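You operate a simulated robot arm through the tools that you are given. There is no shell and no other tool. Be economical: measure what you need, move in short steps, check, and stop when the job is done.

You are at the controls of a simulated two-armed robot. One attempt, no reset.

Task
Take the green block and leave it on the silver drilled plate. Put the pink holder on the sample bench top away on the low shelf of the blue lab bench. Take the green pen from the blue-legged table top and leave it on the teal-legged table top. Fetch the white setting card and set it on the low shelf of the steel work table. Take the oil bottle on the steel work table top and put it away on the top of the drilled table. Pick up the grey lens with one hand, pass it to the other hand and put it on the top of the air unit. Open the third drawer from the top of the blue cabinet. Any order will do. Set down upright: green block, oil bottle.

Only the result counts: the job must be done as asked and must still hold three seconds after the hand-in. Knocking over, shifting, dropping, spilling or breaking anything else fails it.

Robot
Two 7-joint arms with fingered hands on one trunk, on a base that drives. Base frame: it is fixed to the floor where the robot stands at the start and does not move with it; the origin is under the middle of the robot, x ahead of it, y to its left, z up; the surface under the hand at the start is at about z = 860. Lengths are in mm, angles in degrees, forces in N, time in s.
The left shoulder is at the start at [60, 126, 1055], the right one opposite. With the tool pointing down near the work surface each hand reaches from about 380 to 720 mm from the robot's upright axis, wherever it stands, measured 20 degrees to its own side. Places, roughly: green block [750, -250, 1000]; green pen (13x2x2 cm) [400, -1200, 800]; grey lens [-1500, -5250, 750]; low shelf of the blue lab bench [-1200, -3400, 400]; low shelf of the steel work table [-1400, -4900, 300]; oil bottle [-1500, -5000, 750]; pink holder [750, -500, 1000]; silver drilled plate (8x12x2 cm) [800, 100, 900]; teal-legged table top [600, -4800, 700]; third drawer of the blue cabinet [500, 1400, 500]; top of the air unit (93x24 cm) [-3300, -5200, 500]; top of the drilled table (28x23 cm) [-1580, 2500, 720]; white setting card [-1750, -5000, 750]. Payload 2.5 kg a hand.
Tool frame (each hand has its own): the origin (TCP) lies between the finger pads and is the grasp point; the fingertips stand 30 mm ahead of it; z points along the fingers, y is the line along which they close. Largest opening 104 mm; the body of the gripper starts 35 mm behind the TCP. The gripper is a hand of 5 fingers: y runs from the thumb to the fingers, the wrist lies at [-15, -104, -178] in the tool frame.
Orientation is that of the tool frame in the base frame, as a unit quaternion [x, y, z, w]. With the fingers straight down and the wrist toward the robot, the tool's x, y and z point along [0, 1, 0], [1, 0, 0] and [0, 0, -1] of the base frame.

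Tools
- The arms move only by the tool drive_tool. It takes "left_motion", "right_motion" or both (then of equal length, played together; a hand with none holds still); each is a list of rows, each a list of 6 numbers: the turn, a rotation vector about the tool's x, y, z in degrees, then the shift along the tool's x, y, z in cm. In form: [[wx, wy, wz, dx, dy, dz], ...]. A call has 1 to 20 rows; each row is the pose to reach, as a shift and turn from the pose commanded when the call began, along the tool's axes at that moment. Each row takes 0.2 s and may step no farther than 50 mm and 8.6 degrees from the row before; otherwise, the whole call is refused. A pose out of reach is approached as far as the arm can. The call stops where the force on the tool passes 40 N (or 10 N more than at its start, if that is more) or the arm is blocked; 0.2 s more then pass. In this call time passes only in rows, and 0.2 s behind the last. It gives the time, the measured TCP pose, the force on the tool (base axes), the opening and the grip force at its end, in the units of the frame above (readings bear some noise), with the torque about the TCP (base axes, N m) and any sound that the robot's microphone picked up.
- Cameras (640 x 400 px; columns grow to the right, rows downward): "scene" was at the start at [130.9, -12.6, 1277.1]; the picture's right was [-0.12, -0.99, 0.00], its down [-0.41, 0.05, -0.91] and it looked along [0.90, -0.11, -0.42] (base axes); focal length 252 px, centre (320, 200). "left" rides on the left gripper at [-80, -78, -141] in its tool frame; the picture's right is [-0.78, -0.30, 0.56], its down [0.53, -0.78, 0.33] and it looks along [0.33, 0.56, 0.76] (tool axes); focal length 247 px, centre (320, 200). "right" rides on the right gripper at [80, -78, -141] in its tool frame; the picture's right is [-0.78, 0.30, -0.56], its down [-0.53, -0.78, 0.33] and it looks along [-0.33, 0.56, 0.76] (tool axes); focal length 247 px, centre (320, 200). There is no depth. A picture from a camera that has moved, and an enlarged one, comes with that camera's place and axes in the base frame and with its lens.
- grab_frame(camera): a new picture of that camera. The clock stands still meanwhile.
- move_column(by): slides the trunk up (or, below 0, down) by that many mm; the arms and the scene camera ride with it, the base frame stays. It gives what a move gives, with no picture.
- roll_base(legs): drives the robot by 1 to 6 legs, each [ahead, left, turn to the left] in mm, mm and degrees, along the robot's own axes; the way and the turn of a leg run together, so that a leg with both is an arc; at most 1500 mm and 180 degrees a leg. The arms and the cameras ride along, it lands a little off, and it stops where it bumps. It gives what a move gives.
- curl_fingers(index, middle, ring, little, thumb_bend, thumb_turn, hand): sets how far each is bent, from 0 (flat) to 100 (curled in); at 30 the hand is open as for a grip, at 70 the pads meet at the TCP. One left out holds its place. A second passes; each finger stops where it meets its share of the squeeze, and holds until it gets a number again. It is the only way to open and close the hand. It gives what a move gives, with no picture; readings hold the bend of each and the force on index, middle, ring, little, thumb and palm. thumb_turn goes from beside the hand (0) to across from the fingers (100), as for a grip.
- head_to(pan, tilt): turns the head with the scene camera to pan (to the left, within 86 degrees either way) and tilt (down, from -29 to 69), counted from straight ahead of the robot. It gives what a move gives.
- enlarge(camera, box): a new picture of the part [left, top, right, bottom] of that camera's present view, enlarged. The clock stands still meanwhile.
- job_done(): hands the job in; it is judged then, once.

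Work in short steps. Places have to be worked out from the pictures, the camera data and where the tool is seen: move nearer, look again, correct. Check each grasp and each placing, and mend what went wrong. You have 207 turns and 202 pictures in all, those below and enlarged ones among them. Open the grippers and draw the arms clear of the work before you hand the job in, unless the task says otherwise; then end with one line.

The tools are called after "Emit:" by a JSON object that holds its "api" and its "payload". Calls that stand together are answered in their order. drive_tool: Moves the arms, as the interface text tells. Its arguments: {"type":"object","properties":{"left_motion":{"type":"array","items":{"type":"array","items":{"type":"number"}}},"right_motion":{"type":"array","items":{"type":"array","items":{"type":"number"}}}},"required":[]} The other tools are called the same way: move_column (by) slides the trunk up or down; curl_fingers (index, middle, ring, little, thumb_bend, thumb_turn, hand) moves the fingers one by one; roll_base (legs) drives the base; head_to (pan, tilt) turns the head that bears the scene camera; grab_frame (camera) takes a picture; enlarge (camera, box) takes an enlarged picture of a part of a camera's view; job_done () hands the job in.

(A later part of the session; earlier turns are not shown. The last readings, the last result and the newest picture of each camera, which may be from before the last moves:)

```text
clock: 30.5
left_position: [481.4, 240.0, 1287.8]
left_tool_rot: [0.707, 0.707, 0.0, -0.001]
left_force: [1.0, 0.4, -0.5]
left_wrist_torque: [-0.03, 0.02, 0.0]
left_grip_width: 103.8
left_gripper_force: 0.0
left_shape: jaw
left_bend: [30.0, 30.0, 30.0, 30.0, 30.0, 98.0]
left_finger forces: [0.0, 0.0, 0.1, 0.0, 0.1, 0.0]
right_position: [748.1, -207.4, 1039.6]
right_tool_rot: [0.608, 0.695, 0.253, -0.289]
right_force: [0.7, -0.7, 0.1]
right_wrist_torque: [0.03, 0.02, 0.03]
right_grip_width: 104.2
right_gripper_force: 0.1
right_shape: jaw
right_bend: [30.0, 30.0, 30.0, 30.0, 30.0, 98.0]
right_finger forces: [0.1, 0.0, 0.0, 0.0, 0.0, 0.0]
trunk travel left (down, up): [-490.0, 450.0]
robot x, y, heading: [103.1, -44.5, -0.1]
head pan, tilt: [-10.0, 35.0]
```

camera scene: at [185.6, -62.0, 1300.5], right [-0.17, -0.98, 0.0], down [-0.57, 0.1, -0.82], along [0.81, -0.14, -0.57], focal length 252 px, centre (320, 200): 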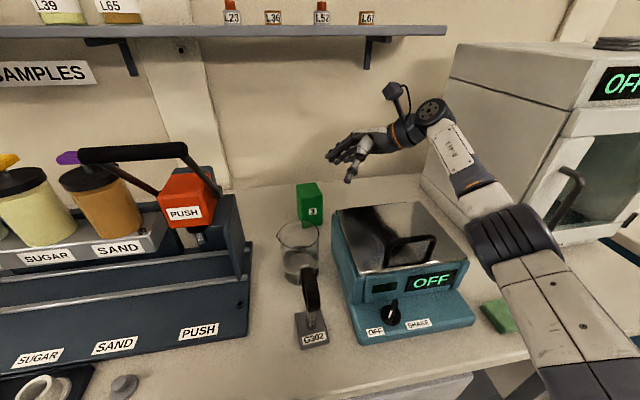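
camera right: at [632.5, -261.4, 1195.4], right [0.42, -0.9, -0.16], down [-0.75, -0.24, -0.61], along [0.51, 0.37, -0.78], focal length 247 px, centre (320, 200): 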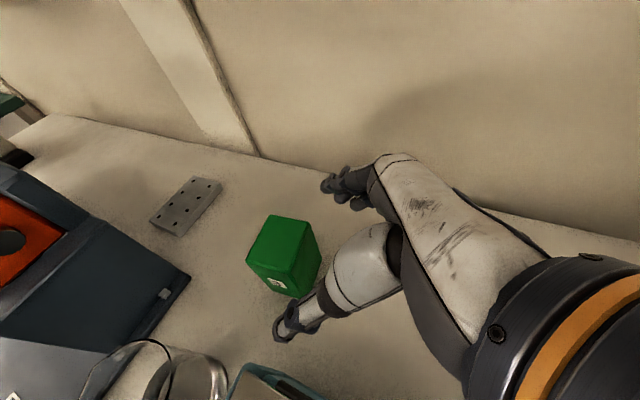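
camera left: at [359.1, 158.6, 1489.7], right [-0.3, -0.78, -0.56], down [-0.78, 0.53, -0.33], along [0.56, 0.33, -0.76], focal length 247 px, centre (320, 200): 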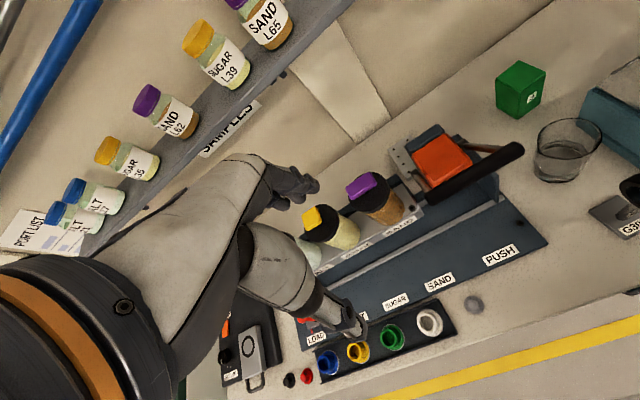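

No bump. I now approach along the finger direction and stop about 50 mm short to check alignment.

Emit:
{"api": "drive_tool", "payload": {"right_motion": [[-1.4, 0, 1.4, -2, -2.9, 1.7], [-2.8, 0, 2.8, -2, -2.6, 5], [-2.8, 0, 2.8, -2, -2.2, 8.5]]}}

Emit:
{"api": "enlarge", "payload": {"camera": "scene", "box": [200, 100, 420, 260]}}

Emit:
{"api": "grab_frame", "payload": {"camera": "right"}}

Emit:
{"api": "grab_frame", "payload": {"camera": "left"}}

```text
clock: 31.3
left_position: [480.5, 239.9, 1288.7]
left_tool_rot: [0.707, 0.708, 0.0, 0.0]
left_force: [0.1, -0.6, -0.5]
left_wrist_torque: [-0.04, -0.01, -0.01]
left_grip_width: 103.4
left_gripper_force: 0.0
left_shape: jaw
left_bend: [30.0, 30.0, 30.0, 30.0, 30.0, 98.0]
left_finger forces: [0.1, 0.1, 0.1, 0.1, 0.0, 0.1]
right_position: [718.9, -165.0, 965.3]
right_tool_rot: [0.633, 0.673, 0.261, -0.28]
right_force: [-0.2, 0.2, -0.3]
right_wrist_torque: [-0.03, -0.01, 0.01]
right_grip_width: 104.0
right_gripper_force: 0.0
right_shape: jaw
right_bend: [30.0, 30.0, 30.0, 30.0, 30.0, 98.0]
right_finger forces: [0.0, 0.1, 0.1, 0.1, 0.0, 0.1]
trunk travel left (down, up): [-490.0, 450.0]
robot x, y, heading: [102.1, -46.0, 0.1]
head pan, tilt: [-10.0, 35.0]
```

```text
2.50 times, centred on (310, 180) of scene
camera zoom: at [230.0, -61.8, 1300.6], right [-0.17, -0.98, 0.0], down [-0.57, 0.1, -0.82], along [0.81, -0.14, -0.57], focal length 631 px, centre (345, 250)
```

zoom: 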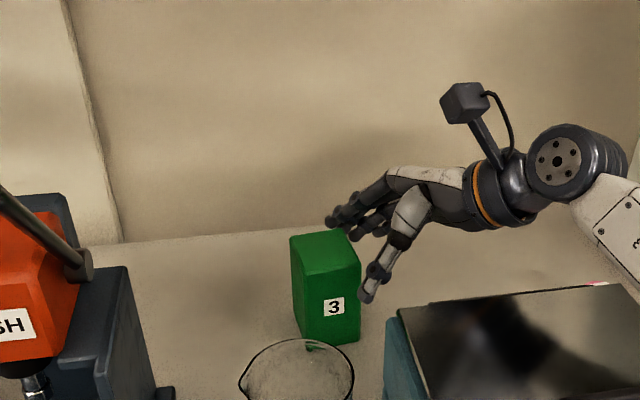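

```text
171 pictures are left
camera right: at [644.2, -213.4, 1121.3], right [0.35, -0.92, -0.16], down [-0.77, -0.19, -0.61], along [0.53, 0.34, -0.78], focal length 247 px, centre (320, 200)
```

right: 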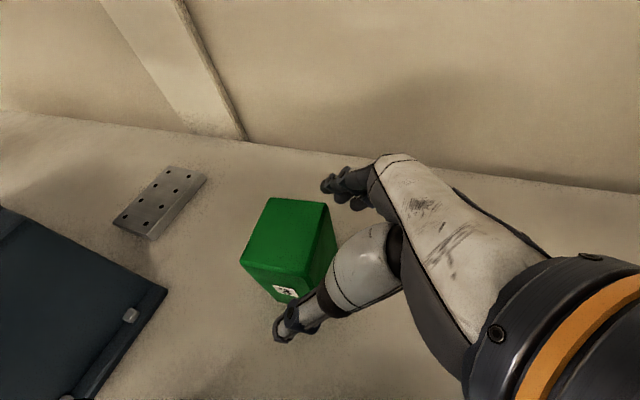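

```text
170 pictures are left
camera left: at [403.2, 159.0, 1429.8], right [-0.3, -0.78, -0.56], down [-0.78, 0.53, -0.33], along [0.55, 0.34, -0.76], focal length 247 px, centre (320, 200)
```

left: 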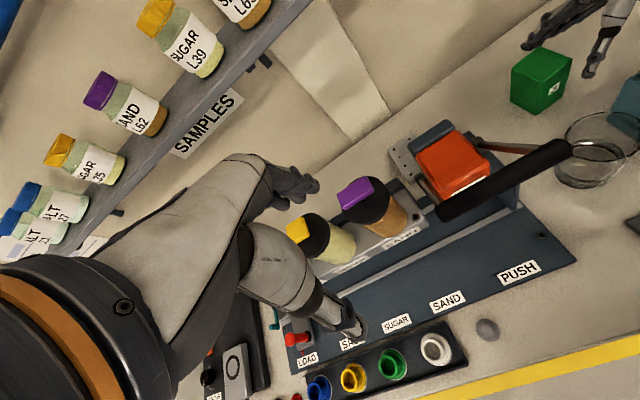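

Fingers are beyond the far face and the thumb is in front of the near face. I go in the last 50 mm and close.

Emit:
{"api": "drive_tool", "payload": {"right_motion": [[0, 0, 0, 0, 0.2, 2.6], [0, 0, 0, 0, 0.3, 5.2]]}}

Emit:
{"api": "enlarge", "payload": {"camera": "scene", "box": [200, 100, 420, 260]}}

Emit:
{"api": "enlarge", "payload": {"camera": "left", "box": [480, 0, 640, 120]}}

```text
clock: 31.9
left_position: [479.8, 237.9, 1291.0]
left_tool_rot: [0.707, 0.707, 0.001, 0.0]
left_force: [-1.0, 0.0, 0.4]
left_wrist_torque: [0.03, 0.0, -0.01]
left_grip_width: 103.8
left_gripper_force: 0.0
left_shape: jaw
left_bend: [30.0, 30.0, 30.0, 30.0, 30.0, 98.0]
left_finger forces: [0.1, 0.1, 0.0, 0.0, 0.0, 0.0]
right_position: [721.6, -131.0, 933.7]
right_tool_rot: [0.633, 0.671, 0.268, -0.277]
right_force: [-1.4, -2.3, 5.1]
right_wrist_torque: [-0.04, -0.01, -0.02]
right_grip_width: 103.8
right_gripper_force: 0.3
right_shape: jaw
right_bend: [30.0, 30.0, 30.0, 30.0, 30.0, 97.0]
right_finger forces: [2.4, 0.1, 0.1, 0.1, 3.6, 0.0]
trunk travel left (down, up): [-490.0, 450.0]
robot x, y, heading: [104.6, -45.6, -0.1]
head pan, tilt: [-10.0, 35.0]
```

```text
2.50 times, centred on (310, 180) of scene
camera zoom: at [228.3, -63.7, 1301.7], right [-0.17, -0.98, 0.0], down [-0.56, 0.1, -0.82], along [0.81, -0.14, -0.57], focal length 631 px, centre (345, 250)
```

zoom: 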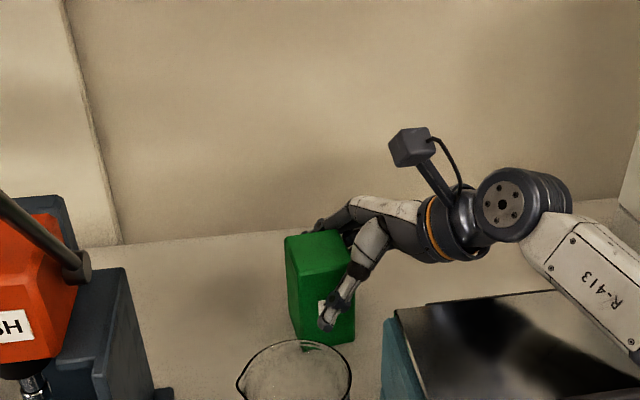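

```text
3.33 times, centred on (560, 60) of left
camera zoom: at [401.4, 156.8, 1431.5], right [-0.29, -0.78, -0.56], down [-0.78, 0.53, -0.33], along [0.56, 0.34, -0.76], focal length 823 px, centre (-480, 667)
```

zoom: 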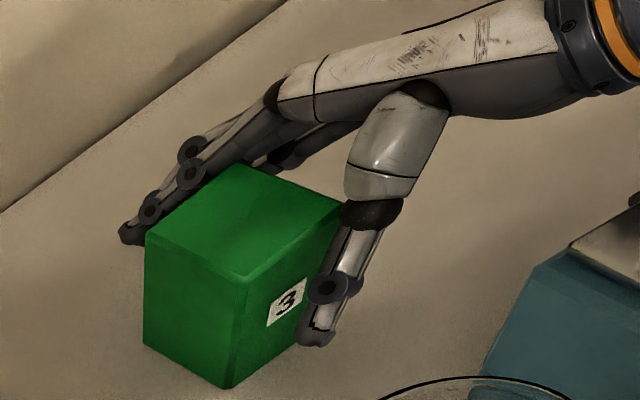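

Light contact on thumb and index shows that the block is within the hand. I close.

Emit:
{"api": "curl_fingers", "payload": {"hand": "right", "index": 62, "middle": 62, "ring": 62, "little": 62, "thumb_bend": 62}}

Emit:
{"api": "enlarge", "payload": {"camera": "left", "box": [480, 0, 640, 120]}}

```text
clock: 32.9
left_position: [479.7, 238.4, 1289.8]
left_tool_rot: [0.706, 0.708, 0.001, 0.001]
left_force: [-0.1, -0.1, 0.3]
left_wrist_torque: [0.02, 0.0, 0.02]
left_grip_width: 103.9
left_gripper_force: 0.2
left_shape: jaw
left_bend: [30.0, 30.0, 30.0, 30.0, 30.0, 98.0]
left_finger forces: [0.1, 0.0, 0.1, 0.1, 0.0, 0.1]
right_position: [722.7, -130.4, 935.3]
right_tool_rot: [0.632, 0.673, 0.268, -0.276]
right_force: [5.1, -0.7, 10.9]
right_wrist_torque: [0.01, -0.76, -0.06]
right_grip_width: 68.7
right_gripper_force: 39.6
right_shape: fingers
right_bend: [37.0, 51.0, 49.0, 62.0, 57.0, 96.0]
right_finger forces: [22.1, 8.8, 10.1, 0.0, 38.5, 0.0]
trunk travel left (down, up): [-490.0, 450.0]
robot x, y, heading: [103.9, -48.2, 0.0]
head pan, tilt: [-10.0, 35.0]
```

```text
3.33 times, centred on (560, 60) of left
camera zoom: at [400.6, 156.4, 1431.0], right [-0.29, -0.78, -0.56], down [-0.78, 0.53, -0.33], along [0.56, 0.34, -0.76], focal length 823 px, centre (-480, 667)
```

zoom: 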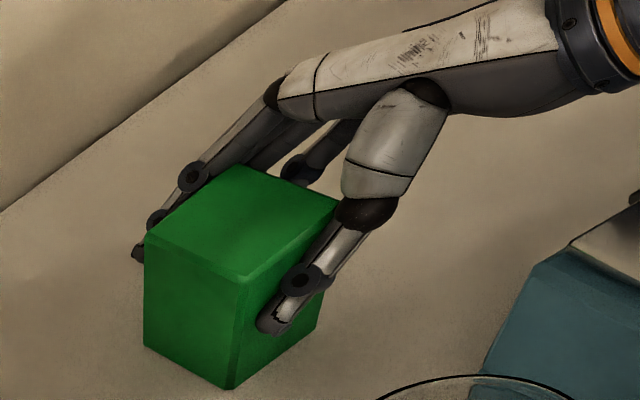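

The grip holds at 40 N. I lift 60 mm with the trunk and check.

Emit:
{"api": "move_column", "payload": {"by": 60}}

Emit:
{"api": "enlarge", "payload": {"camera": "scene", "box": [200, 100, 420, 260]}}

Emit:
{"api": "grab_frame", "payload": {"camera": "left"}}

```text
clock: 33.9
left_position: [481.0, 239.7, 1349.3]
left_tool_rot: [0.707, 0.707, 0.0, -0.001]
left_force: [-0.5, 0.5, -0.5]
left_wrist_torque: [-0.03, -0.01, 0.0]
left_grip_width: 103.6
left_gripper_force: 0.0
left_shape: jaw
left_bend: [30.0, 30.0, 30.0, 30.0, 30.0, 98.0]
left_finger forces: [0.0, 0.1, 0.0, 0.0, 0.0, 0.0]
right_position: [721.7, -126.0, 985.9]
right_tool_rot: [0.632, 0.674, 0.261, -0.28]
right_force: [-0.7, -0.6, -3.0]
right_wrist_torque: [-0.02, -0.04, -0.02]
right_grip_width: 69.0
right_gripper_force: 35.7
right_shape: fingers
right_bend: [38.0, 52.0, 51.0, 62.0, 56.0, 96.0]
right_finger forces: [17.9, 7.3, 8.1, 0.0, 38.0, 0.0]
trunk travel left (down, up): [-550.0, 390.0]
robot x, y, heading: [101.9, -45.9, -0.1]
head pan, tilt: [-10.0, 35.0]
```

```text
2.50 times, centred on (310, 180) of scene
camera zoom: at [230.1, -61.6, 1360.5], right [-0.17, -0.98, 0.0], down [-0.57, 0.1, -0.82], along [0.81, -0.14, -0.57], focal length 631 px, centre (345, 250)
```

zoom: 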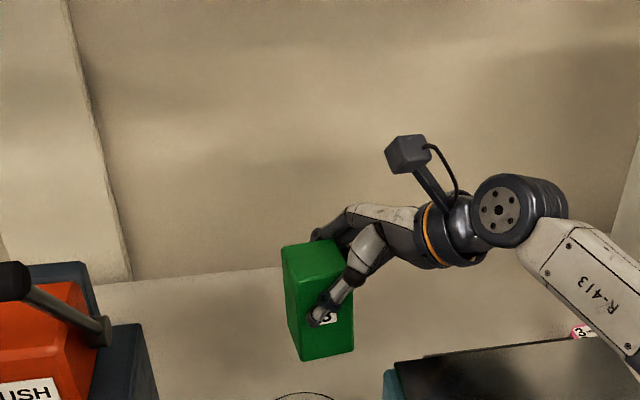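

```text
165 pictures are left
camera left: at [403.3, 159.2, 1489.7], right [-0.29, -0.78, -0.56], down [-0.78, 0.53, -0.33], along [0.55, 0.34, -0.76], focal length 247 px, centre (320, 200)
```

left: 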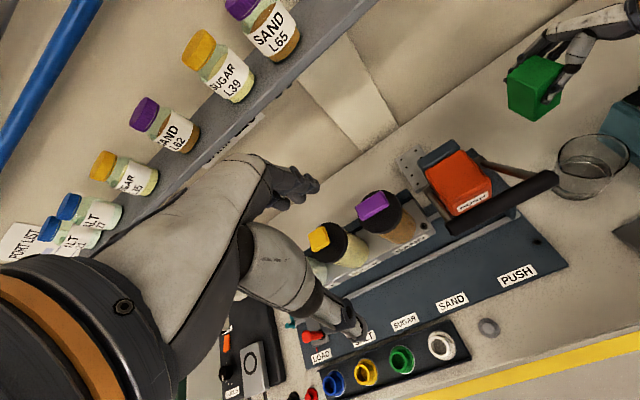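

The lift is clean. I raise 80 mm more to clear the column, move forward 55 mm, and look at where the elbow is.

Emit:
{"api": "move_column", "payload": {"by": 80}}

Emit:
{"api": "drive_tool", "payload": {"right_motion": [[0, 0, 0, 0, 1.8, 0], [0, 0, 0, 0, 3.6, 0], [0, 0, 0, 0, 5.3, 0]]}}

Emit:
{"api": "head_to", "payload": {"pan": -30, "tilt": 50}}

Emit:
{"api": "grab_frame", "payload": {"camera": "scene"}}

Emit:
{"api": "grab_frame", "payload": {"camera": "right"}}

```text
clock: 35.0
left_position: [481.4, 239.5, 1428.6]
left_tool_rot: [0.707, 0.708, 0.0, 0.0]
left_force: [0.2, 0.6, -0.1]
left_wrist_torque: [-0.01, 0.0, -0.05]
left_grip_width: 103.7
left_gripper_force: 0.0
left_shape: jaw
left_bend: [30.0, 30.0, 30.0, 30.0, 30.0, 98.0]
left_finger forces: [0.0, 0.0, 0.0, 0.1, 0.0, 0.0]
right_position: [722.3, -127.5, 1068.2]
right_tool_rot: [0.633, 0.673, 0.261, -0.28]
right_force: [0.0, -0.2, -2.5]
right_wrist_torque: [-0.01, -0.02, 0.04]
right_grip_width: 69.0
right_gripper_force: 36.0
right_shape: fingers
right_bend: [38.0, 52.0, 51.0, 62.0, 56.0, 96.0]
right_finger forces: [17.8, 7.4, 8.2, 0.1, 37.9, 0.0]
trunk travel left (down, up): [-630.0, 310.0]
robot x, y, heading: [101.5, -44.8, 0.4]
head pan, tilt: [-10.0, 35.0]
```

```text
clock: 35.8
left_position: [482.4, 240.8, 1429.2]
left_tool_rot: [0.707, 0.708, 0.0, 0.0]
left_force: [0.2, -0.5, 0.7]
left_wrist_torque: [-0.01, -0.06, -0.02]
left_grip_width: 103.6
left_gripper_force: 0.1
left_shape: jaw
left_bend: [30.0, 30.0, 30.0, 30.0, 30.0, 98.0]
left_finger forces: [0.1, 0.0, 0.1, 0.1, 0.0, 0.0]
right_position: [775.7, -123.8, 1066.6]
right_tool_rot: [0.632, 0.674, 0.261, -0.28]
right_force: [-0.1, -1.2, -3.5]
right_wrist_torque: [0.01, -0.01, -0.02]
right_grip_width: 68.8
right_gripper_force: 34.6
right_shape: fingers
right_bend: [38.0, 52.0, 51.0, 62.0, 56.0, 96.0]
right_finger forces: [17.5, 7.3, 8.2, 0.0, 37.2, 0.1]
trunk travel left (down, up): [-630.0, 310.0]
robot x, y, heading: [100.9, -42.2, 0.1]
head pan, tilt: [-10.0, 35.0]
```

```text
clock: 36.7
left_position: [482.0, 239.6, 1429.3]
left_tool_rot: [0.707, 0.708, -0.001, 0.0]
left_force: [-0.1, 0.5, 0.1]
left_wrist_torque: [0.02, -0.02, -0.03]
left_grip_width: 103.9
left_gripper_force: 0.0
left_shape: jaw
left_bend: [30.0, 30.0, 30.0, 30.0, 30.0, 98.0]
left_finger forces: [0.1, 0.0, 0.0, 0.1, 0.1, 0.0]
right_position: [774.5, -123.6, 1066.3]
right_tool_rot: [0.632, 0.674, 0.261, -0.279]
right_force: [0.5, -0.8, -3.5]
right_wrist_torque: [-0.04, -0.05, -0.01]
right_grip_width: 68.6
right_gripper_force: 35.0
right_shape: fingers
right_bend: [38.0, 52.0, 51.0, 62.0, 56.0, 96.0]
right_finger forces: [17.6, 7.2, 8.1, 0.0, 37.3, 0.1]
trunk travel left (down, up): [-630.0, 310.0]
robot x, y, heading: [107.4, -46.6, 0.1]
head pan, tilt: [-30.0, 50.0]
```

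```text
164 pictures are left
camera scene: at [210.3, -85.1, 1418.8], right [-0.5, -0.87, 0.0], down [-0.66, 0.38, -0.64], along [0.56, -0.32, -0.77], focal length 252 px, centre (320, 200)
```

scene: 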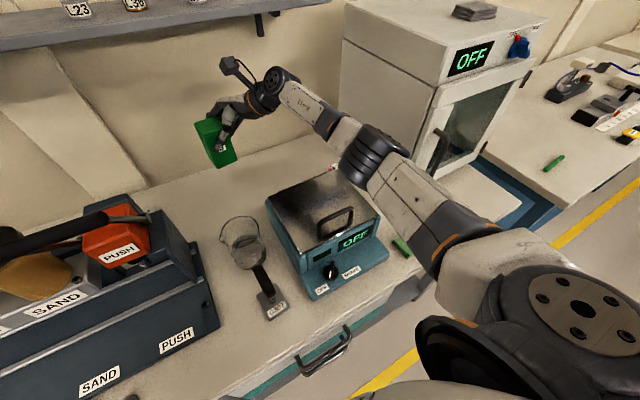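

```text
163 pictures are left
camera right: at [700.8, -172.8, 1223.5], right [0.35, -0.92, -0.16], down [-0.77, -0.19, -0.61], along [0.53, 0.34, -0.78], focal length 247 px, centre (320, 200)
```

right: 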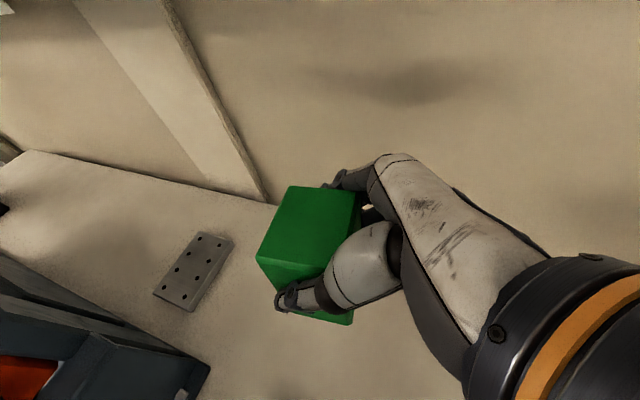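

The arm is nearly straight with the elbow bowed right at z≈1150, so it will clear the lever. The plate centre is [756,121]. I strafe 245 mm left, behind and above the column.

Emit:
{"api": "roll_base", "payload": {"legs": [[0, 245, 0]]}}

Emit:
{"api": "head_to", "payload": {"pan": -15, "tilt": 40}}

Emit:
{"api": "grab_frame", "payload": {"camera": "scene"}}

Emit:
{"api": "grab_frame", "payload": {"camera": "right"}}

```text
clock: 38.5
left_position: [480.4, 485.6, 1428.8]
left_tool_rot: [0.706, 0.709, 0.0, 0.0]
left_force: [1.0, 0.1, -0.3]
left_wrist_torque: [0.0, 0.01, 0.0]
left_grip_width: 103.7
left_gripper_force: 0.0
left_shape: jaw
left_bend: [30.0, 30.0, 30.0, 30.0, 30.0, 98.0]
left_finger forces: [0.1, 0.1, 0.0, 0.0, 0.0, 0.0]
right_position: [775.0, 121.7, 1066.9]
right_tool_rot: [0.631, 0.674, 0.262, -0.279]
right_force: [0.0, 0.5, -3.6]
right_wrist_torque: [-0.05, -0.03, -0.01]
right_grip_width: 68.8
right_gripper_force: 35.1
right_shape: fingers
right_bend: [38.0, 52.0, 51.0, 62.0, 56.0, 96.0]
right_finger forces: [17.6, 7.3, 8.1, 0.0, 37.0, 0.0]
trunk travel left (down, up): [-630.0, 310.0]
robot x, y, heading: [101.0, 199.0, 0.3]
head pan, tilt: [-30.0, 50.0]
```

```text
clock: 39.2
left_position: [479.3, 483.8, 1429.3]
left_tool_rot: [0.705, 0.709, 0.0, -0.001]
left_force: [0.0, -0.1, 0.4]
left_wrist_torque: [-0.06, -0.02, 0.0]
left_grip_width: 103.6
left_gripper_force: 0.0
left_shape: jaw
left_bend: [30.0, 30.0, 30.0, 30.0, 30.0, 98.0]
left_finger forces: [0.1, 0.0, 0.0, 0.0, 0.0, 0.0]
right_position: [775.0, 121.2, 1066.4]
right_tool_rot: [0.631, 0.675, 0.261, -0.279]
right_force: [-1.1, -0.6, -2.8]
right_wrist_torque: [-0.03, 0.04, -0.01]
right_grip_width: 68.6
right_gripper_force: 34.6
right_shape: fingers
right_bend: [38.0, 52.0, 51.0, 62.0, 56.0, 96.0]
right_finger forces: [17.6, 7.2, 8.1, 0.0, 37.1, 0.0]
trunk travel left (down, up): [-630.0, 310.0]
robot x, y, heading: [104.2, 200.8, 0.1]
head pan, tilt: [-15.0, 40.0]
```

```text
162 pictures are left
camera scene: at [225.0, 175.4, 1432.9], right [-0.26, -0.97, 0.0], down [-0.62, 0.16, -0.77], along [0.74, -0.2, -0.64], focal length 252 px, centre (320, 200)
```

scene: 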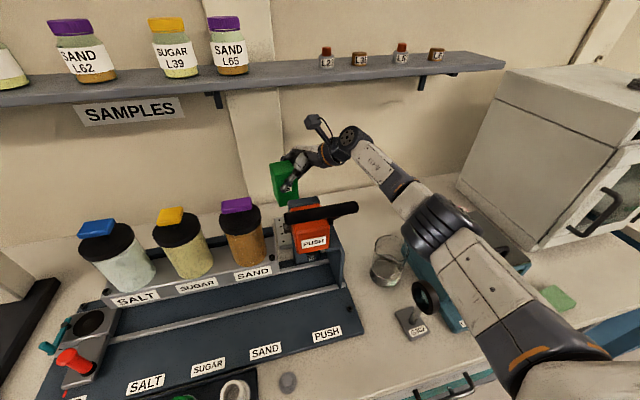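

```text
161 pictures are left
camera right: at [700.6, 72.8, 1223.3], right [0.36, -0.92, -0.16], down [-0.77, -0.19, -0.61], along [0.53, 0.34, -0.78], focal length 247 px, centre (320, 200)
```

right: 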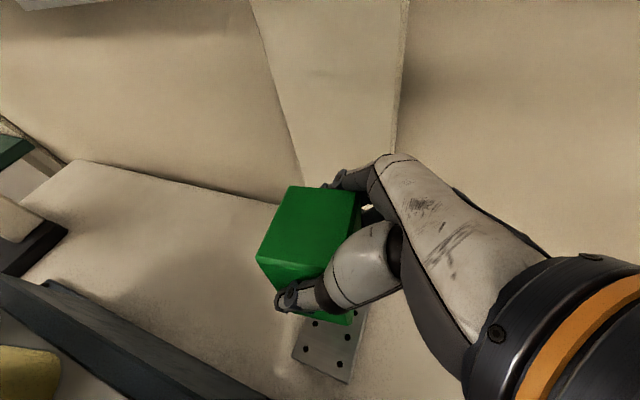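

The block hangs above the plate. I lower: trunk 60 mm, then the arm 40 mm, keeping the elbow clear of the beaker and magnifier.

Emit:
{"api": "move_column", "payload": {"by": -60}}

Emit:
{"api": "drive_tool", "payload": {"right_motion": [[0, 0, 0, -1.4, 0, 1.4], [0, 0, 0, -2.8, 0, 2.8]]}}

Emit:
{"api": "enlarge", "payload": {"camera": "scene", "box": [220, 80, 420, 240]}}

Emit:
{"api": "grab_frame", "payload": {"camera": "left"}}

Emit:
{"api": "grab_frame", "payload": {"camera": "right"}}

```text
clock: 40.2
left_position: [480.3, 484.3, 1369.2]
left_tool_rot: [0.705, 0.709, 0.001, -0.001]
left_force: [-0.3, -0.4, 0.1]
left_wrist_torque: [0.02, 0.03, -0.04]
left_grip_width: 103.8
left_gripper_force: 0.0
left_shape: jaw
left_bend: [30.0, 30.0, 30.0, 30.0, 30.0, 98.0]
left_finger forces: [0.1, 0.0, 0.0, 0.0, 0.1, 0.0]
right_position: [775.6, 121.4, 1006.4]
right_tool_rot: [0.632, 0.674, 0.261, -0.28]
right_force: [-0.4, 0.3, -2.8]
right_wrist_torque: [-0.06, -0.02, 0.0]
right_grip_width: 68.7
right_gripper_force: 35.1
right_shape: fingers
right_bend: [38.0, 52.0, 51.0, 62.0, 56.0, 96.0]
right_finger forces: [17.7, 7.2, 8.2, 0.1, 37.0, 0.0]
trunk travel left (down, up): [-570.0, 370.0]
robot x, y, heading: [103.6, 200.9, 0.1]
head pan, tilt: [-15.0, 40.0]
```

```text
clock: 40.8
left_position: [479.8, 485.1, 1368.7]
left_tool_rot: [0.705, 0.709, 0.001, -0.001]
left_force: [-0.8, -0.2, 0.1]
left_wrist_torque: [0.0, -0.03, 0.0]
left_grip_width: 103.7
left_gripper_force: 0.0
left_shape: jaw
left_bend: [30.0, 30.0, 30.0, 30.0, 30.0, 98.0]
left_finger forces: [0.0, 0.0, 0.0, 0.0, 0.0, 0.0]
right_position: [772.6, 122.6, 986.4]
right_tool_rot: [0.633, 0.674, 0.261, -0.279]
right_force: [0.8, 0.3, -2.2]
right_wrist_torque: [-0.03, -0.05, 0.01]
right_grip_width: 68.6
right_gripper_force: 34.9
right_shape: fingers
right_bend: [38.0, 52.0, 51.0, 62.0, 56.0, 96.0]
right_finger forces: [17.6, 7.2, 8.1, 0.0, 37.1, 0.0]
right hand out of reach, approached as far as the arm can: row 2
trunk travel left (down, up): [-570.0, 370.0]
robot x, y, heading: [102.4, 197.7, 0.2]
head pan, tilt: [-15.0, 40.0]
```

```text
2.50 times, centred on (320, 160) of scene
camera zoom: at [225.0, 175.6, 1373.0], right [-0.25, -0.97, 0.0], down [-0.62, 0.16, -0.77], along [0.74, -0.2, -0.64], focal length 631 px, centre (320, 300)
```

zoom: 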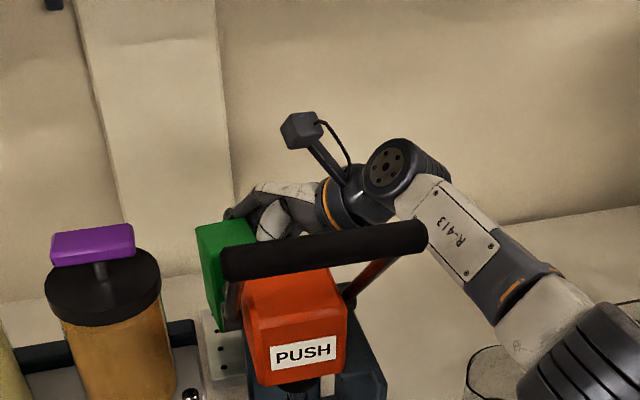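

```text
159 pictures are left
camera left: at [402.0, 403.5, 1509.8], right [-0.29, -0.78, -0.56], down [-0.78, 0.53, -0.33], along [0.55, 0.34, -0.76], focal length 247 px, centre (320, 200)
```

left: 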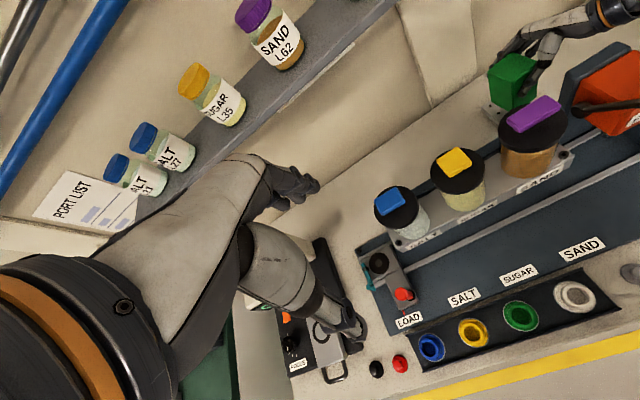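

```text
158 pictures are left
camera right: at [698.8, 74.0, 1143.0], right [0.35, -0.92, -0.15], down [-0.77, -0.19, -0.61], along [0.53, 0.34, -0.78], focal length 247 px, centre (320, 200)
```

right: 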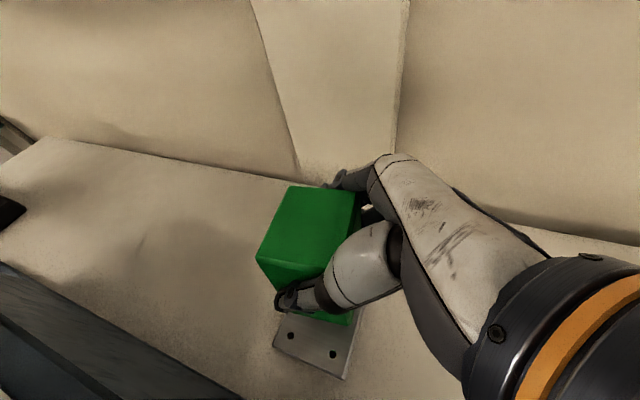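

The arm has reached its lower limit, so the trunk does the rest. The block is centred at about [770,124], well within the plate.

Emit:
{"api": "move_column", "payload": {"by": -25}}

Emit:
{"api": "move_column", "payload": {"by": -6}}

Emit:
{"api": "enlarge", "payload": {"camera": "left", "box": [480, 20, 640, 140]}}

Emit:
{"api": "enlarge", "payload": {"camera": "right", "box": [220, 160, 400, 400]}}

```text
clock: 41.5
left_position: [479.5, 484.9, 1342.6]
left_tool_rot: [0.705, 0.709, 0.001, -0.001]
left_force: [-0.4, 0.1, 0.8]
left_wrist_torque: [-0.02, 0.01, -0.01]
left_grip_width: 103.8
left_gripper_force: 0.1
left_shape: jaw
left_bend: [30.0, 30.0, 30.0, 30.0, 30.0, 98.0]
left_finger forces: [0.0, 0.0, 0.1, 0.1, 0.0, 0.0]
right_position: [772.5, 122.5, 962.0]
right_tool_rot: [0.632, 0.674, 0.262, -0.28]
right_force: [-0.7, 0.0, -3.0]
right_wrist_torque: [-0.03, -0.01, 0.0]
right_grip_width: 68.9
right_gripper_force: 34.4
right_shape: fingers
right_bend: [38.0, 52.0, 51.0, 62.0, 56.0, 96.0]
right_finger forces: [17.7, 7.2, 8.1, 0.1, 37.1, 0.0]
trunk travel left (down, up): [-545.0, 395.0]
robot x, y, heading: [101.4, 197.6, -0.1]
head pan, tilt: [-15.0, 40.0]
```

```text
clock: 42.1
left_position: [480.0, 485.4, 1338.4]
left_tool_rot: [0.705, 0.709, 0.001, -0.001]
left_force: [-0.1, 0.4, -0.6]
left_wrist_torque: [0.01, 0.0, -0.03]
left_grip_width: 103.6
left_gripper_force: 0.1
left_shape: jaw
left_bend: [30.0, 30.0, 30.0, 30.0, 30.0, 98.0]
left_finger forces: [0.1, 0.1, 0.1, 0.0, 0.0, 0.1]
right_position: [773.0, 122.0, 955.2]
right_tool_rot: [0.633, 0.674, 0.261, -0.279]
right_force: [0.3, -0.1, -2.4]
right_wrist_torque: [0.02, -0.06, 0.03]
right_grip_width: 68.6
right_gripper_force: 34.7
right_shape: fingers
right_bend: [38.0, 52.0, 51.0, 62.0, 56.0, 96.0]
right_finger forces: [17.7, 7.3, 8.1, 0.0, 37.2, 0.1]
trunk travel left (down, up): [-539.0, 401.0]
robot x, y, heading: [102.5, 198.0, 0.3]
head pan, tilt: [-15.0, 40.0]
```

```text
3.33 times, centred on (560, 80) of left
camera zoom: at [402.1, 403.4, 1478.7], right [-0.29, -0.78, -0.56], down [-0.78, 0.53, -0.33], along [0.55, 0.34, -0.76], focal length 823 px, centre (-480, 600)
```

zoom: 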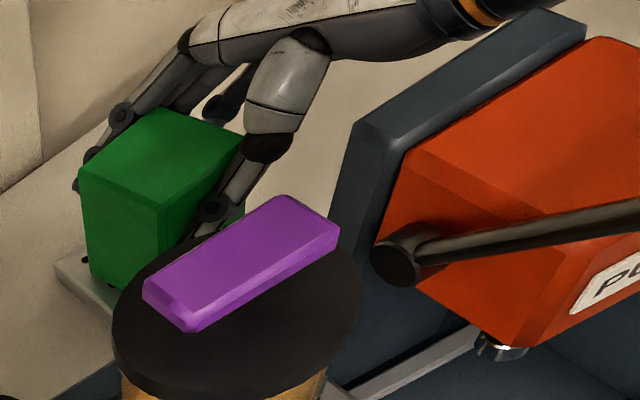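

```text
1.67 times, centred on (310, 280) of right
camera zoom: at [698.8, 74.0, 1112.4], right [0.35, -0.92, -0.16], down [-0.77, -0.19, -0.61], along [0.53, 0.34, -0.78], focal length 412 px, centre (337, 67)
```

zoom: 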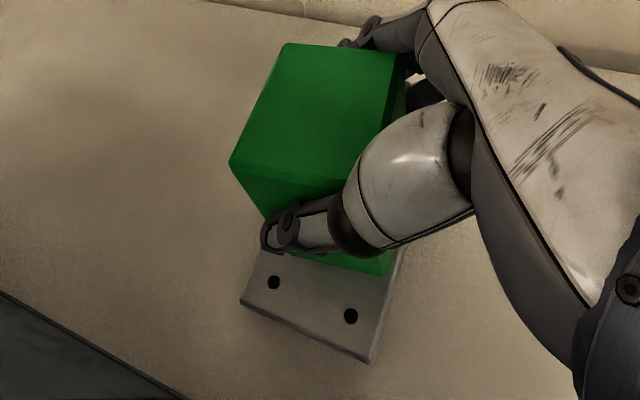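

Nearly touching. I lower in small steps and watch the vertical force.

Emit:
{"api": "move_column", "payload": {"by": -5}}

Emit:
{"api": "move_column", "payload": {"by": -4}}

```text
clock: 42.6
left_position: [478.4, 483.4, 1334.1]
left_tool_rot: [0.705, 0.709, 0.001, 0.0]
left_force: [-0.4, 0.1, 0.2]
left_wrist_torque: [-0.01, 0.01, -0.04]
left_grip_width: 103.6
left_gripper_force: 0.1
left_shape: jaw
left_bend: [30.0, 30.0, 30.0, 30.0, 30.0, 98.0]
left_finger forces: [0.0, 0.0, 0.0, 0.1, 0.0, 0.0]
right_position: [773.8, 122.5, 954.2]
right_tool_rot: [0.632, 0.673, 0.265, -0.278]
right_force: [-1.8, -1.5, 10.7]
right_wrist_torque: [-0.09, -0.25, -0.02]
right_grip_width: 68.8
right_gripper_force: 38.5
right_shape: fingers
right_bend: [38.0, 52.0, 51.0, 62.0, 56.0, 95.0]
right_finger forces: [19.8, 7.5, 8.4, 0.0, 41.0, 0.0]
trunk travel left (down, up): [-534.0, 406.0]
robot x, y, heading: [101.7, 197.6, 0.2]
head pan, tilt: [-15.0, 40.0]
```

```text
clock: 43.2
left_position: [476.0, 485.6, 1330.4]
left_tool_rot: [0.705, 0.709, 0.001, 0.001]
left_force: [-0.6, 0.6, -0.2]
left_wrist_torque: [0.03, 0.01, -0.01]
left_grip_width: 103.9
left_gripper_force: 0.1
left_shape: jaw
left_bend: [30.0, 30.0, 30.0, 30.0, 30.0, 98.0]
left_finger forces: [0.0, 0.0, 0.1, 0.0, 0.0, 0.0]
right_position: [771.9, 123.1, 953.0]
right_tool_rot: [0.631, 0.674, 0.266, -0.277]
right_force: [-3.1, -5.4, 22.7]
right_wrist_torque: [-0.24, -0.51, -0.06]
right_grip_width: 68.9
right_gripper_force: 42.7
right_shape: fingers
right_bend: [38.0, 52.0, 51.0, 62.0, 56.0, 95.0]
right_finger forces: [22.8, 7.8, 8.8, 0.1, 45.7, 0.0]
trunk travel left (down, up): [-530.0, 410.0]
robot x, y, heading: [101.4, 196.7, 0.1]
head pan, tilt: [-15.0, 40.0]
```

The block is in contact at 23 N. I ease up 5 mm, then open the fingers modestly so that the thumb stays clear of the column.

Emit:
{"api": "move_column", "payload": {"by": 5}}

Emit:
{"api": "curl_fingers", "payload": {"hand": "right", "index": 30, "middle": 38, "ring": 38, "little": 40, "thumb_bend": 42}}

Emit:
{"api": "enlarge", "payload": {"camera": "left", "box": [480, 20, 640, 140]}}

Emit:
{"api": "enlarge", "payload": {"camera": "right", "box": [220, 160, 400, 400]}}

```text
clock: 43.7
left_position: [477.8, 485.6, 1334.2]
left_tool_rot: [0.706, 0.709, 0.0, 0.001]
left_force: [-1.1, 0.2, 0.0]
left_wrist_torque: [0.01, 0.01, -0.01]
left_grip_width: 103.9
left_gripper_force: 0.1
left_shape: jaw
left_bend: [30.0, 30.0, 30.0, 30.0, 30.0, 98.0]
left_finger forces: [0.1, 0.0, 0.0, 0.0, 0.0, 0.0]
right_position: [772.1, 121.3, 954.2]
right_tool_rot: [0.632, 0.674, 0.262, -0.278]
right_force: [1.3, -1.4, 16.4]
right_wrist_torque: [-0.04, -0.61, -0.04]
right_grip_width: 68.9
right_gripper_force: 41.2
right_shape: fingers
right_bend: [38.0, 52.0, 51.0, 62.0, 56.0, 95.0]
right_finger forces: [22.7, 8.5, 9.7, 0.0, 41.4, 0.0]
trunk travel left (down, up): [-535.0, 405.0]
robot x, y, heading: [102.7, 196.3, 0.2]
head pan, tilt: [-15.0, 40.0]
```

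```text
clock: 44.7
left_position: [477.5, 484.3, 1335.8]
left_tool_rot: [0.705, 0.709, 0.0, 0.001]
left_force: [-0.5, 0.1, -0.8]
left_wrist_torque: [0.03, 0.04, 0.02]
left_grip_width: 103.6
left_gripper_force: 0.0
left_shape: jaw
left_bend: [30.0, 30.0, 30.0, 30.0, 30.0, 98.0]
left_finger forces: [0.1, 0.1, 0.1, 0.0, 0.0, 0.0]
right_position: [771.8, 122.9, 953.3]
right_tool_rot: [0.632, 0.673, 0.262, -0.279]
right_force: [-5.0, 0.0, 13.7]
right_wrist_torque: [-0.23, -0.18, -0.05]
right_grip_width: 94.3
right_gripper_force: 8.6
right_shape: fingers
right_bend: [29.0, 38.0, 38.0, 40.0, 42.0, 96.0]
right_finger forces: [6.8, 0.0, 0.0, 0.0, 10.7, 0.0]
trunk travel left (down, up): [-535.0, 405.0]
robot x, y, heading: [104.5, 195.6, 0.4]
head pan, tilt: [-15.0, 40.0]
```

```text
3.33 times, centred on (560, 80) of left
camera zoom: at [399.2, 403.8, 1475.4], right [-0.29, -0.78, -0.56], down [-0.78, 0.53, -0.33], along [0.56, 0.34, -0.76], focal length 823 px, centre (-480, 600)
```

zoom: 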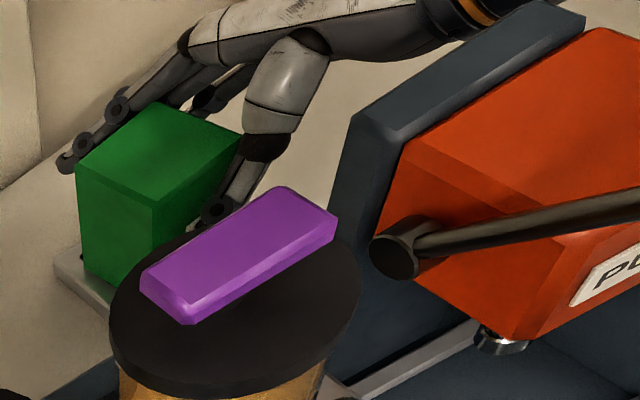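

```text
1.67 times, centred on (310, 280) of right
camera zoom: at [696.8, 74.5, 1110.0], right [0.36, -0.92, -0.15], down [-0.77, -0.19, -0.61], along [0.54, 0.34, -0.77], focal length 412 px, centre (337, 67)
```

zoom: 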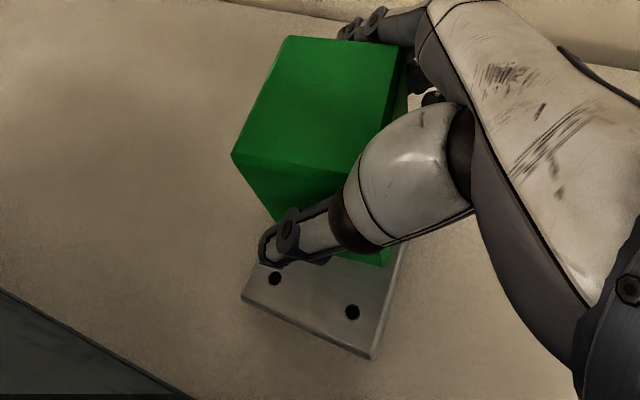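

Thumb and index still press lightly. I open further, then back out along the approach line.

Emit:
{"api": "curl_fingers", "payload": {"hand": "right", "index": 20, "middle": 28, "ring": 28, "little": 28, "thumb_bend": 32}}

Emit:
{"api": "drive_tool", "payload": {"right_motion": [[0, 0, 0, 0, 0, -1]]}}

Emit:
{"api": "enlarge", "payload": {"camera": "left", "box": [480, 20, 640, 140]}}

```text
clock: 45.7
left_position: [479.5, 484.4, 1333.4]
left_tool_rot: [0.706, 0.708, 0.001, -0.002]
left_force: [0.4, 0.1, -0.8]
left_wrist_torque: [0.01, 0.0, 0.0]
left_grip_width: 103.9
left_gripper_force: 0.1
left_shape: jaw
left_bend: [30.0, 30.0, 30.0, 30.0, 30.0, 98.0]
left_finger forces: [0.0, 0.1, 0.0, 0.0, 0.1, 0.0]
right_position: [773.1, 122.5, 951.5]
right_tool_rot: [0.632, 0.674, 0.261, -0.28]
right_force: [-1.0, -0.6, -0.7]
right_wrist_torque: [-0.02, -0.01, -0.01]
right_grip_width: 115.4
right_gripper_force: 0.7
right_shape: fingers
right_bend: [20.0, 28.0, 28.0, 28.0, 32.0, 98.0]
right_finger forces: [0.0, 0.0, 0.0, 0.0, 0.6, 0.0]
trunk travel left (down, up): [-535.0, 405.0]
robot x, y, heading: [102.0, 202.3, 0.3]
head pan, tilt: [-15.0, 40.0]
```

```text
clock: 46.1
left_position: [479.8, 485.6, 1333.2]
left_tool_rot: [0.705, 0.709, 0.0, -0.001]
left_force: [-0.8, 0.4, -0.8]
left_wrist_torque: [0.01, 0.05, 0.02]
left_grip_width: 103.7
left_gripper_force: 0.1
left_shape: jaw
left_bend: [30.0, 30.0, 30.0, 30.0, 30.0, 98.0]
left_finger forces: [0.0, 0.1, 0.0, 0.0, 0.0, 0.0]
right_position: [772.4, 116.8, 959.3]
right_tool_rot: [0.632, 0.673, 0.262, -0.279]
right_force: [1.3, -0.3, -0.4]
right_wrist_torque: [0.0, -0.02, 0.0]
right_grip_width: 115.2
right_gripper_force: 0.0
right_shape: fingers
right_bend: [20.0, 28.0, 28.0, 28.0, 32.0, 98.0]
right_finger forces: [0.0, 0.0, 0.0, 0.0, 0.1, 0.0]
trunk travel left (down, up): [-535.0, 405.0]
robot x, y, heading: [100.8, 197.9, 0.2]
head pan, tilt: [-15.0, 40.0]
```

```text
3.33 times, centred on (560, 80) of left
camera zoom: at [401.6, 403.4, 1474.9], right [-0.29, -0.78, -0.56], down [-0.78, 0.53, -0.33], along [0.55, 0.34, -0.76], focal length 823 px, centre (-480, 600)
```

zoom: 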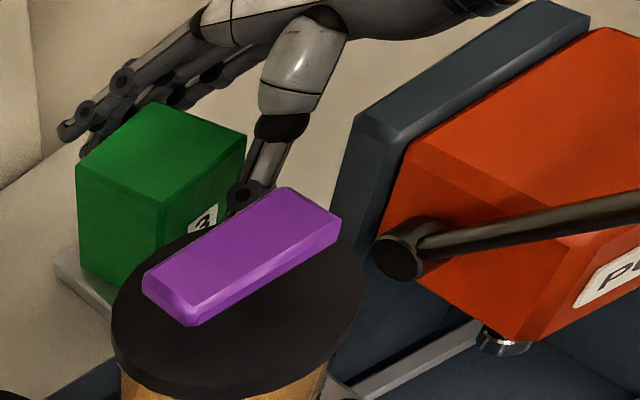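

Released. I back out 13 cm up and right, then check the block.

Emit:
{"api": "drive_tool", "payload": {"right_motion": [[0, 0, 0, 0, 0, -4], [0, 0, 0, 0, 0, -8], [0, 0, 0, 0, 0, -12], [0, 0, 0, 0, -3, -13]]}}

Emit:
{"api": "move_column", "payload": {"by": 60}}

Emit:
{"api": "grab_frame", "payload": {"camera": "right"}}

```text
clock: 47.1
left_position: [479.4, 486.3, 1333.7]
left_tool_rot: [0.705, 0.709, 0.0, 0.0]
left_force: [0.4, 1.1, -0.4]
left_wrist_torque: [0.01, -0.04, 0.0]
left_grip_width: 103.8
left_gripper_force: 0.1
left_shape: jaw
left_bend: [30.0, 30.0, 30.0, 30.0, 30.0, 98.0]
left_finger forces: [0.0, 0.0, 0.1, 0.0, 0.0, 0.0]
right_position: [749.6, 22.8, 1051.5]
right_tool_rot: [0.633, 0.674, 0.262, -0.278]
right_force: [0.1, -0.3, 0.6]
right_wrist_torque: [-0.02, 0.04, -0.04]
right_grip_width: 115.2
right_gripper_force: 0.1
right_shape: fingers
right_bend: [20.0, 28.0, 28.0, 28.0, 32.0, 97.0]
right_finger forces: [0.0, 0.0, 0.0, 0.1, 0.0, 0.0]
right hand out of reach, approached as far as the arm can: row 2, 3
trunk travel left (down, up): [-535.0, 405.0]
robot x, y, heading: [106.0, 200.5, 0.3]
head pan, tilt: [-15.0, 40.0]
```

```text
clock: 48.1
left_position: [480.0, 484.8, 1394.6]
left_tool_rot: [0.705, 0.709, 0.0, 0.0]
left_force: [-0.6, -0.3, 0.3]
left_wrist_torque: [0.0, -0.01, -0.03]
left_grip_width: 103.6
left_gripper_force: 0.0
left_shape: jaw
left_bend: [30.0, 30.0, 30.0, 30.0, 30.0, 98.0]
left_finger forces: [0.1, 0.0, 0.0, 0.0, 0.0, 0.0]
right_position: [749.5, 22.6, 1110.6]
right_tool_rot: [0.633, 0.673, 0.262, -0.28]
right_force: [-0.1, -0.5, -0.6]
right_wrist_torque: [0.06, 0.0, 0.01]
right_grip_width: 115.4
right_gripper_force: 0.1
right_shape: fingers
right_bend: [20.0, 28.0, 28.0, 28.0, 32.0, 97.0]
right_finger forces: [0.0, 0.1, 0.1, 0.0, 0.0, 0.0]
trunk travel left (down, up): [-595.0, 345.0]
robot x, y, heading: [105.8, 200.0, 0.3]
head pan, tilt: [-15.0, 40.0]
```

```text
152 pictures are left
camera right: at [674.9, -26.4, 1267.5], right [0.35, -0.92, -0.16], down [-0.77, -0.19, -0.61], along [0.53, 0.34, -0.78], focal length 247 px, centre (320, 200)
```

right: 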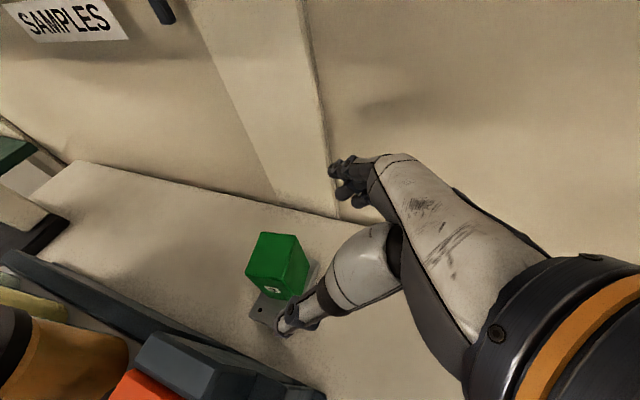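

The block stands upright on the plate. Next is the pink holder: I undo the roll, pull back a bit, and strafe right 360 mm.

Emit:
{"api": "drive_tool", "payload": {"right_motion": [[0, -7.5, 0, 0, -2, 0], [0, -15, 0, 0, -4, 0], [0, -22.5, 0, 0, -6, 0], [0, -30, 0, 0, -8, 0], [0, -37.5, 0, 0, -9, 0], [0, -45, 0, 0, -9, 0]]}}

Emit:
{"api": "move_column", "payload": {"by": 60}}

Emit:
{"api": "roll_base", "payload": {"legs": [[0, -330, 0]]}}

Emit:
{"api": "head_to", "payload": {"pan": -25, "tilt": 40}}

Emit:
{"api": "grab_frame", "payload": {"camera": "scene"}}

Emit:
{"api": "grab_frame", "payload": {"camera": "right"}}

```text
clock: 49.5
left_position: [479.8, 484.8, 1394.1]
left_tool_rot: [0.705, 0.709, 0.0, 0.0]
left_force: [0.8, 0.4, 0.1]
left_wrist_torque: [-0.01, -0.01, 0.01]
left_grip_width: 103.6
left_gripper_force: 0.0
left_shape: jaw
left_bend: [30.0, 30.0, 30.0, 30.0, 30.0, 98.0]
left_finger forces: [0.0, 0.0, 0.1, 0.0, 0.0, 0.1]
right_position: [659.3, 15.5, 1110.5]
right_tool_rot: [0.685, 0.728, -0.002, 0.001]
right_force: [-0.1, 0.3, -0.4]
right_wrist_torque: [-0.02, -0.01, 0.02]
right_grip_width: 115.1
right_gripper_force: 0.0
right_shape: fingers
right_bend: [20.0, 28.0, 28.0, 28.0, 32.0, 97.0]
right_finger forces: [0.1, 0.1, 0.0, 0.0, 0.1, 0.0]
trunk travel left (down, up): [-595.0, 345.0]
robot x, y, heading: [101.2, 198.4, 0.2]
head pan, tilt: [-15.0, 40.0]
```

```text
clock: 50.5
left_position: [478.6, 485.7, 1454.1]
left_tool_rot: [0.705, 0.709, 0.0, 0.0]
left_force: [0.1, -0.3, 0.6]
left_wrist_torque: [0.02, 0.01, 0.01]
left_grip_width: 103.7
left_gripper_force: 0.0
left_shape: jaw
left_bend: [30.0, 30.0, 30.0, 30.0, 30.0, 98.0]
left_finger forces: [0.1, 0.1, 0.1, 0.1, 0.1, 0.1]
right_position: [659.4, 16.5, 1172.9]
right_tool_rot: [0.685, 0.729, -0.001, -0.001]
right_force: [0.0, 0.7, 0.1]
right_wrist_torque: [0.0, 0.02, 0.01]
right_grip_width: 115.3
right_gripper_force: 0.0
right_shape: fingers
right_bend: [20.0, 28.0, 28.0, 28.0, 32.0, 97.0]
right_finger forces: [0.0, 0.1, 0.0, 0.0, 0.0, 0.0]
trunk travel left (down, up): [-655.0, 285.0]
robot x, y, heading: [105.4, 196.0, 0.2]
head pan, tilt: [-15.0, 40.0]
```

```text
clock: 52.7
left_position: [482.2, 151.6, 1454.6]
left_tool_rot: [0.709, 0.705, 0.001, 0.0]
left_force: [0.9, -0.2, -0.8]
left_wrist_torque: [0.0, 0.0, 0.03]
left_grip_width: 103.8
left_gripper_force: 0.1
left_shape: jaw
left_bend: [30.0, 30.0, 30.0, 30.0, 30.0, 98.0]
left_finger forces: [0.1, 0.0, 0.1, 0.0, 0.1, 0.0]
right_position: [657.5, -319.9, 1171.2]
right_tool_rot: [0.688, 0.726, -0.001, -0.001]
right_force: [-0.4, 0.0, -0.4]
right_wrist_torque: [-0.02, -0.01, -0.04]
right_grip_width: 115.3
right_gripper_force: 0.1
right_shape: fingers
right_bend: [20.0, 28.0, 28.0, 28.0, 32.0, 97.0]
right_finger forces: [0.1, 0.1, 0.0, 0.1, 0.0, 0.0]
trunk travel left (down, up): [-655.0, 285.0]
robot x, y, heading: [102.9, -131.0, -0.2]
head pan, tilt: [-15.0, 40.0]
```

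```text
clock: 53.4
left_position: [482.9, 151.2, 1453.9]
left_tool_rot: [0.709, 0.705, 0.0, 0.001]
left_force: [0.1, 0.0, -0.3]
left_wrist_torque: [0.0, 0.02, 0.0]
left_grip_width: 103.6
left_gripper_force: 0.0
left_shape: jaw
left_bend: [30.0, 30.0, 30.0, 30.0, 30.0, 98.0]
left_finger forces: [0.0, 0.1, 0.1, 0.0, 0.1, 0.0]
right_position: [657.1, -319.3, 1172.7]
right_tool_rot: [0.689, 0.725, 0.0, -0.001]
right_force: [-0.4, -0.3, 0.4]
right_wrist_torque: [0.01, 0.0, 0.01]
right_grip_width: 115.4
right_gripper_force: 0.0
right_shape: fingers
right_bend: [20.0, 28.0, 28.0, 28.0, 32.0, 97.0]
right_finger forces: [0.0, 0.0, 0.1, 0.1, 0.1, 0.0]
trunk travel left (down, up): [-655.0, 285.0]
robot x, y, heading: [101.8, -127.2, -0.2]
head pan, tilt: [-25.0, 40.0]
```

```text
151 pictures are left
camera scene: at [219.2, -168.6, 1458.0], right [-0.43, -0.9, 0.0], down [-0.58, 0.27, -0.77], along [0.69, -0.33, -0.64], focal length 252 px, centre (320, 200)
```

scene: 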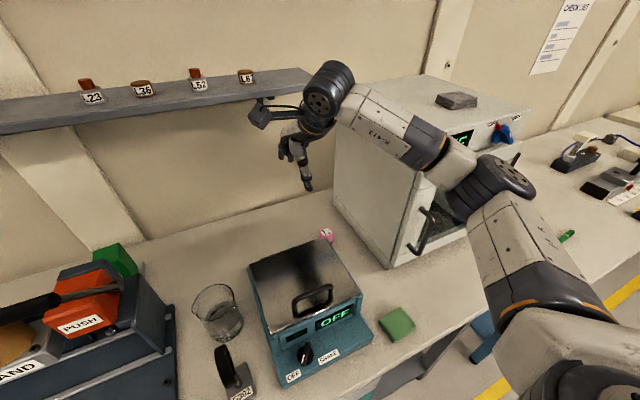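

```text
150 pictures are left
camera right: at [576.2, -243.3, 1313.0], right [0.34, -0.76, 0.56], down [-0.75, -0.58, -0.33], along [0.57, -0.3, -0.76], focal length 247 px, centre (320, 200)
```

right: 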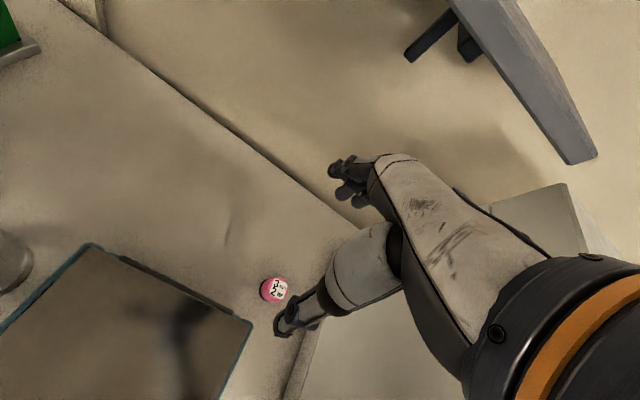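

Emit:
{"api": "enlarge", "payload": {"camera": "right", "box": [220, 240, 340, 330]}}

Emit:
{"api": "enlarge", "payload": {"camera": "scene", "box": [280, 190, 380, 265]}}

```text
4.44 times, centred on (280, 285) of right
camera zoom: at [576.2, -243.3, 1313.0], right [0.34, -0.76, 0.56], down [-0.75, -0.58, -0.33], along [0.57, -0.3, -0.76], focal length 1098 px, centre (498, -178)
```

zoom: 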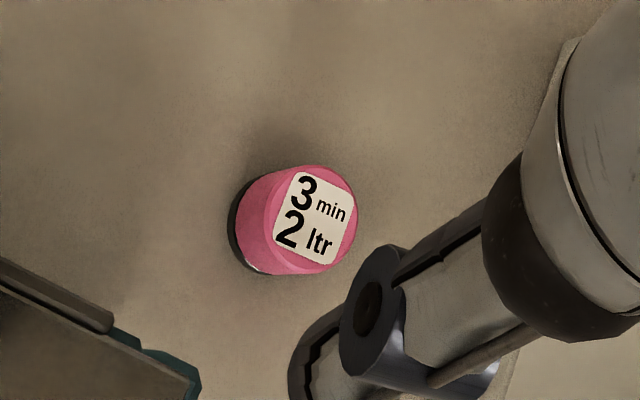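

```text
5.33 times, centred on (330, 228) of scene
camera zoom: at [219.2, -168.6, 1458.0], right [-0.43, -0.9, 0.0], down [-0.58, 0.27, -0.77], along [0.69, -0.33, -0.64], focal length 1346 px, centre (267, 53)
```

zoom: 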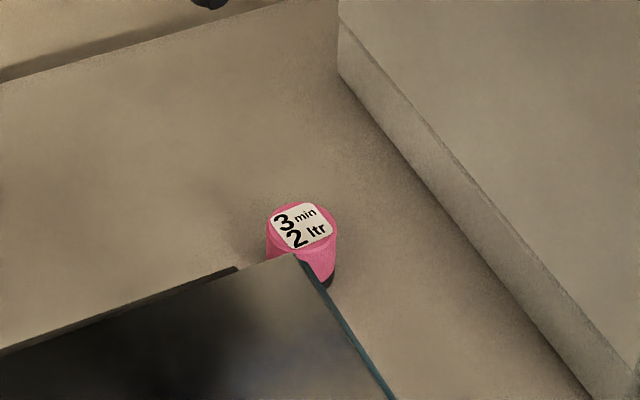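

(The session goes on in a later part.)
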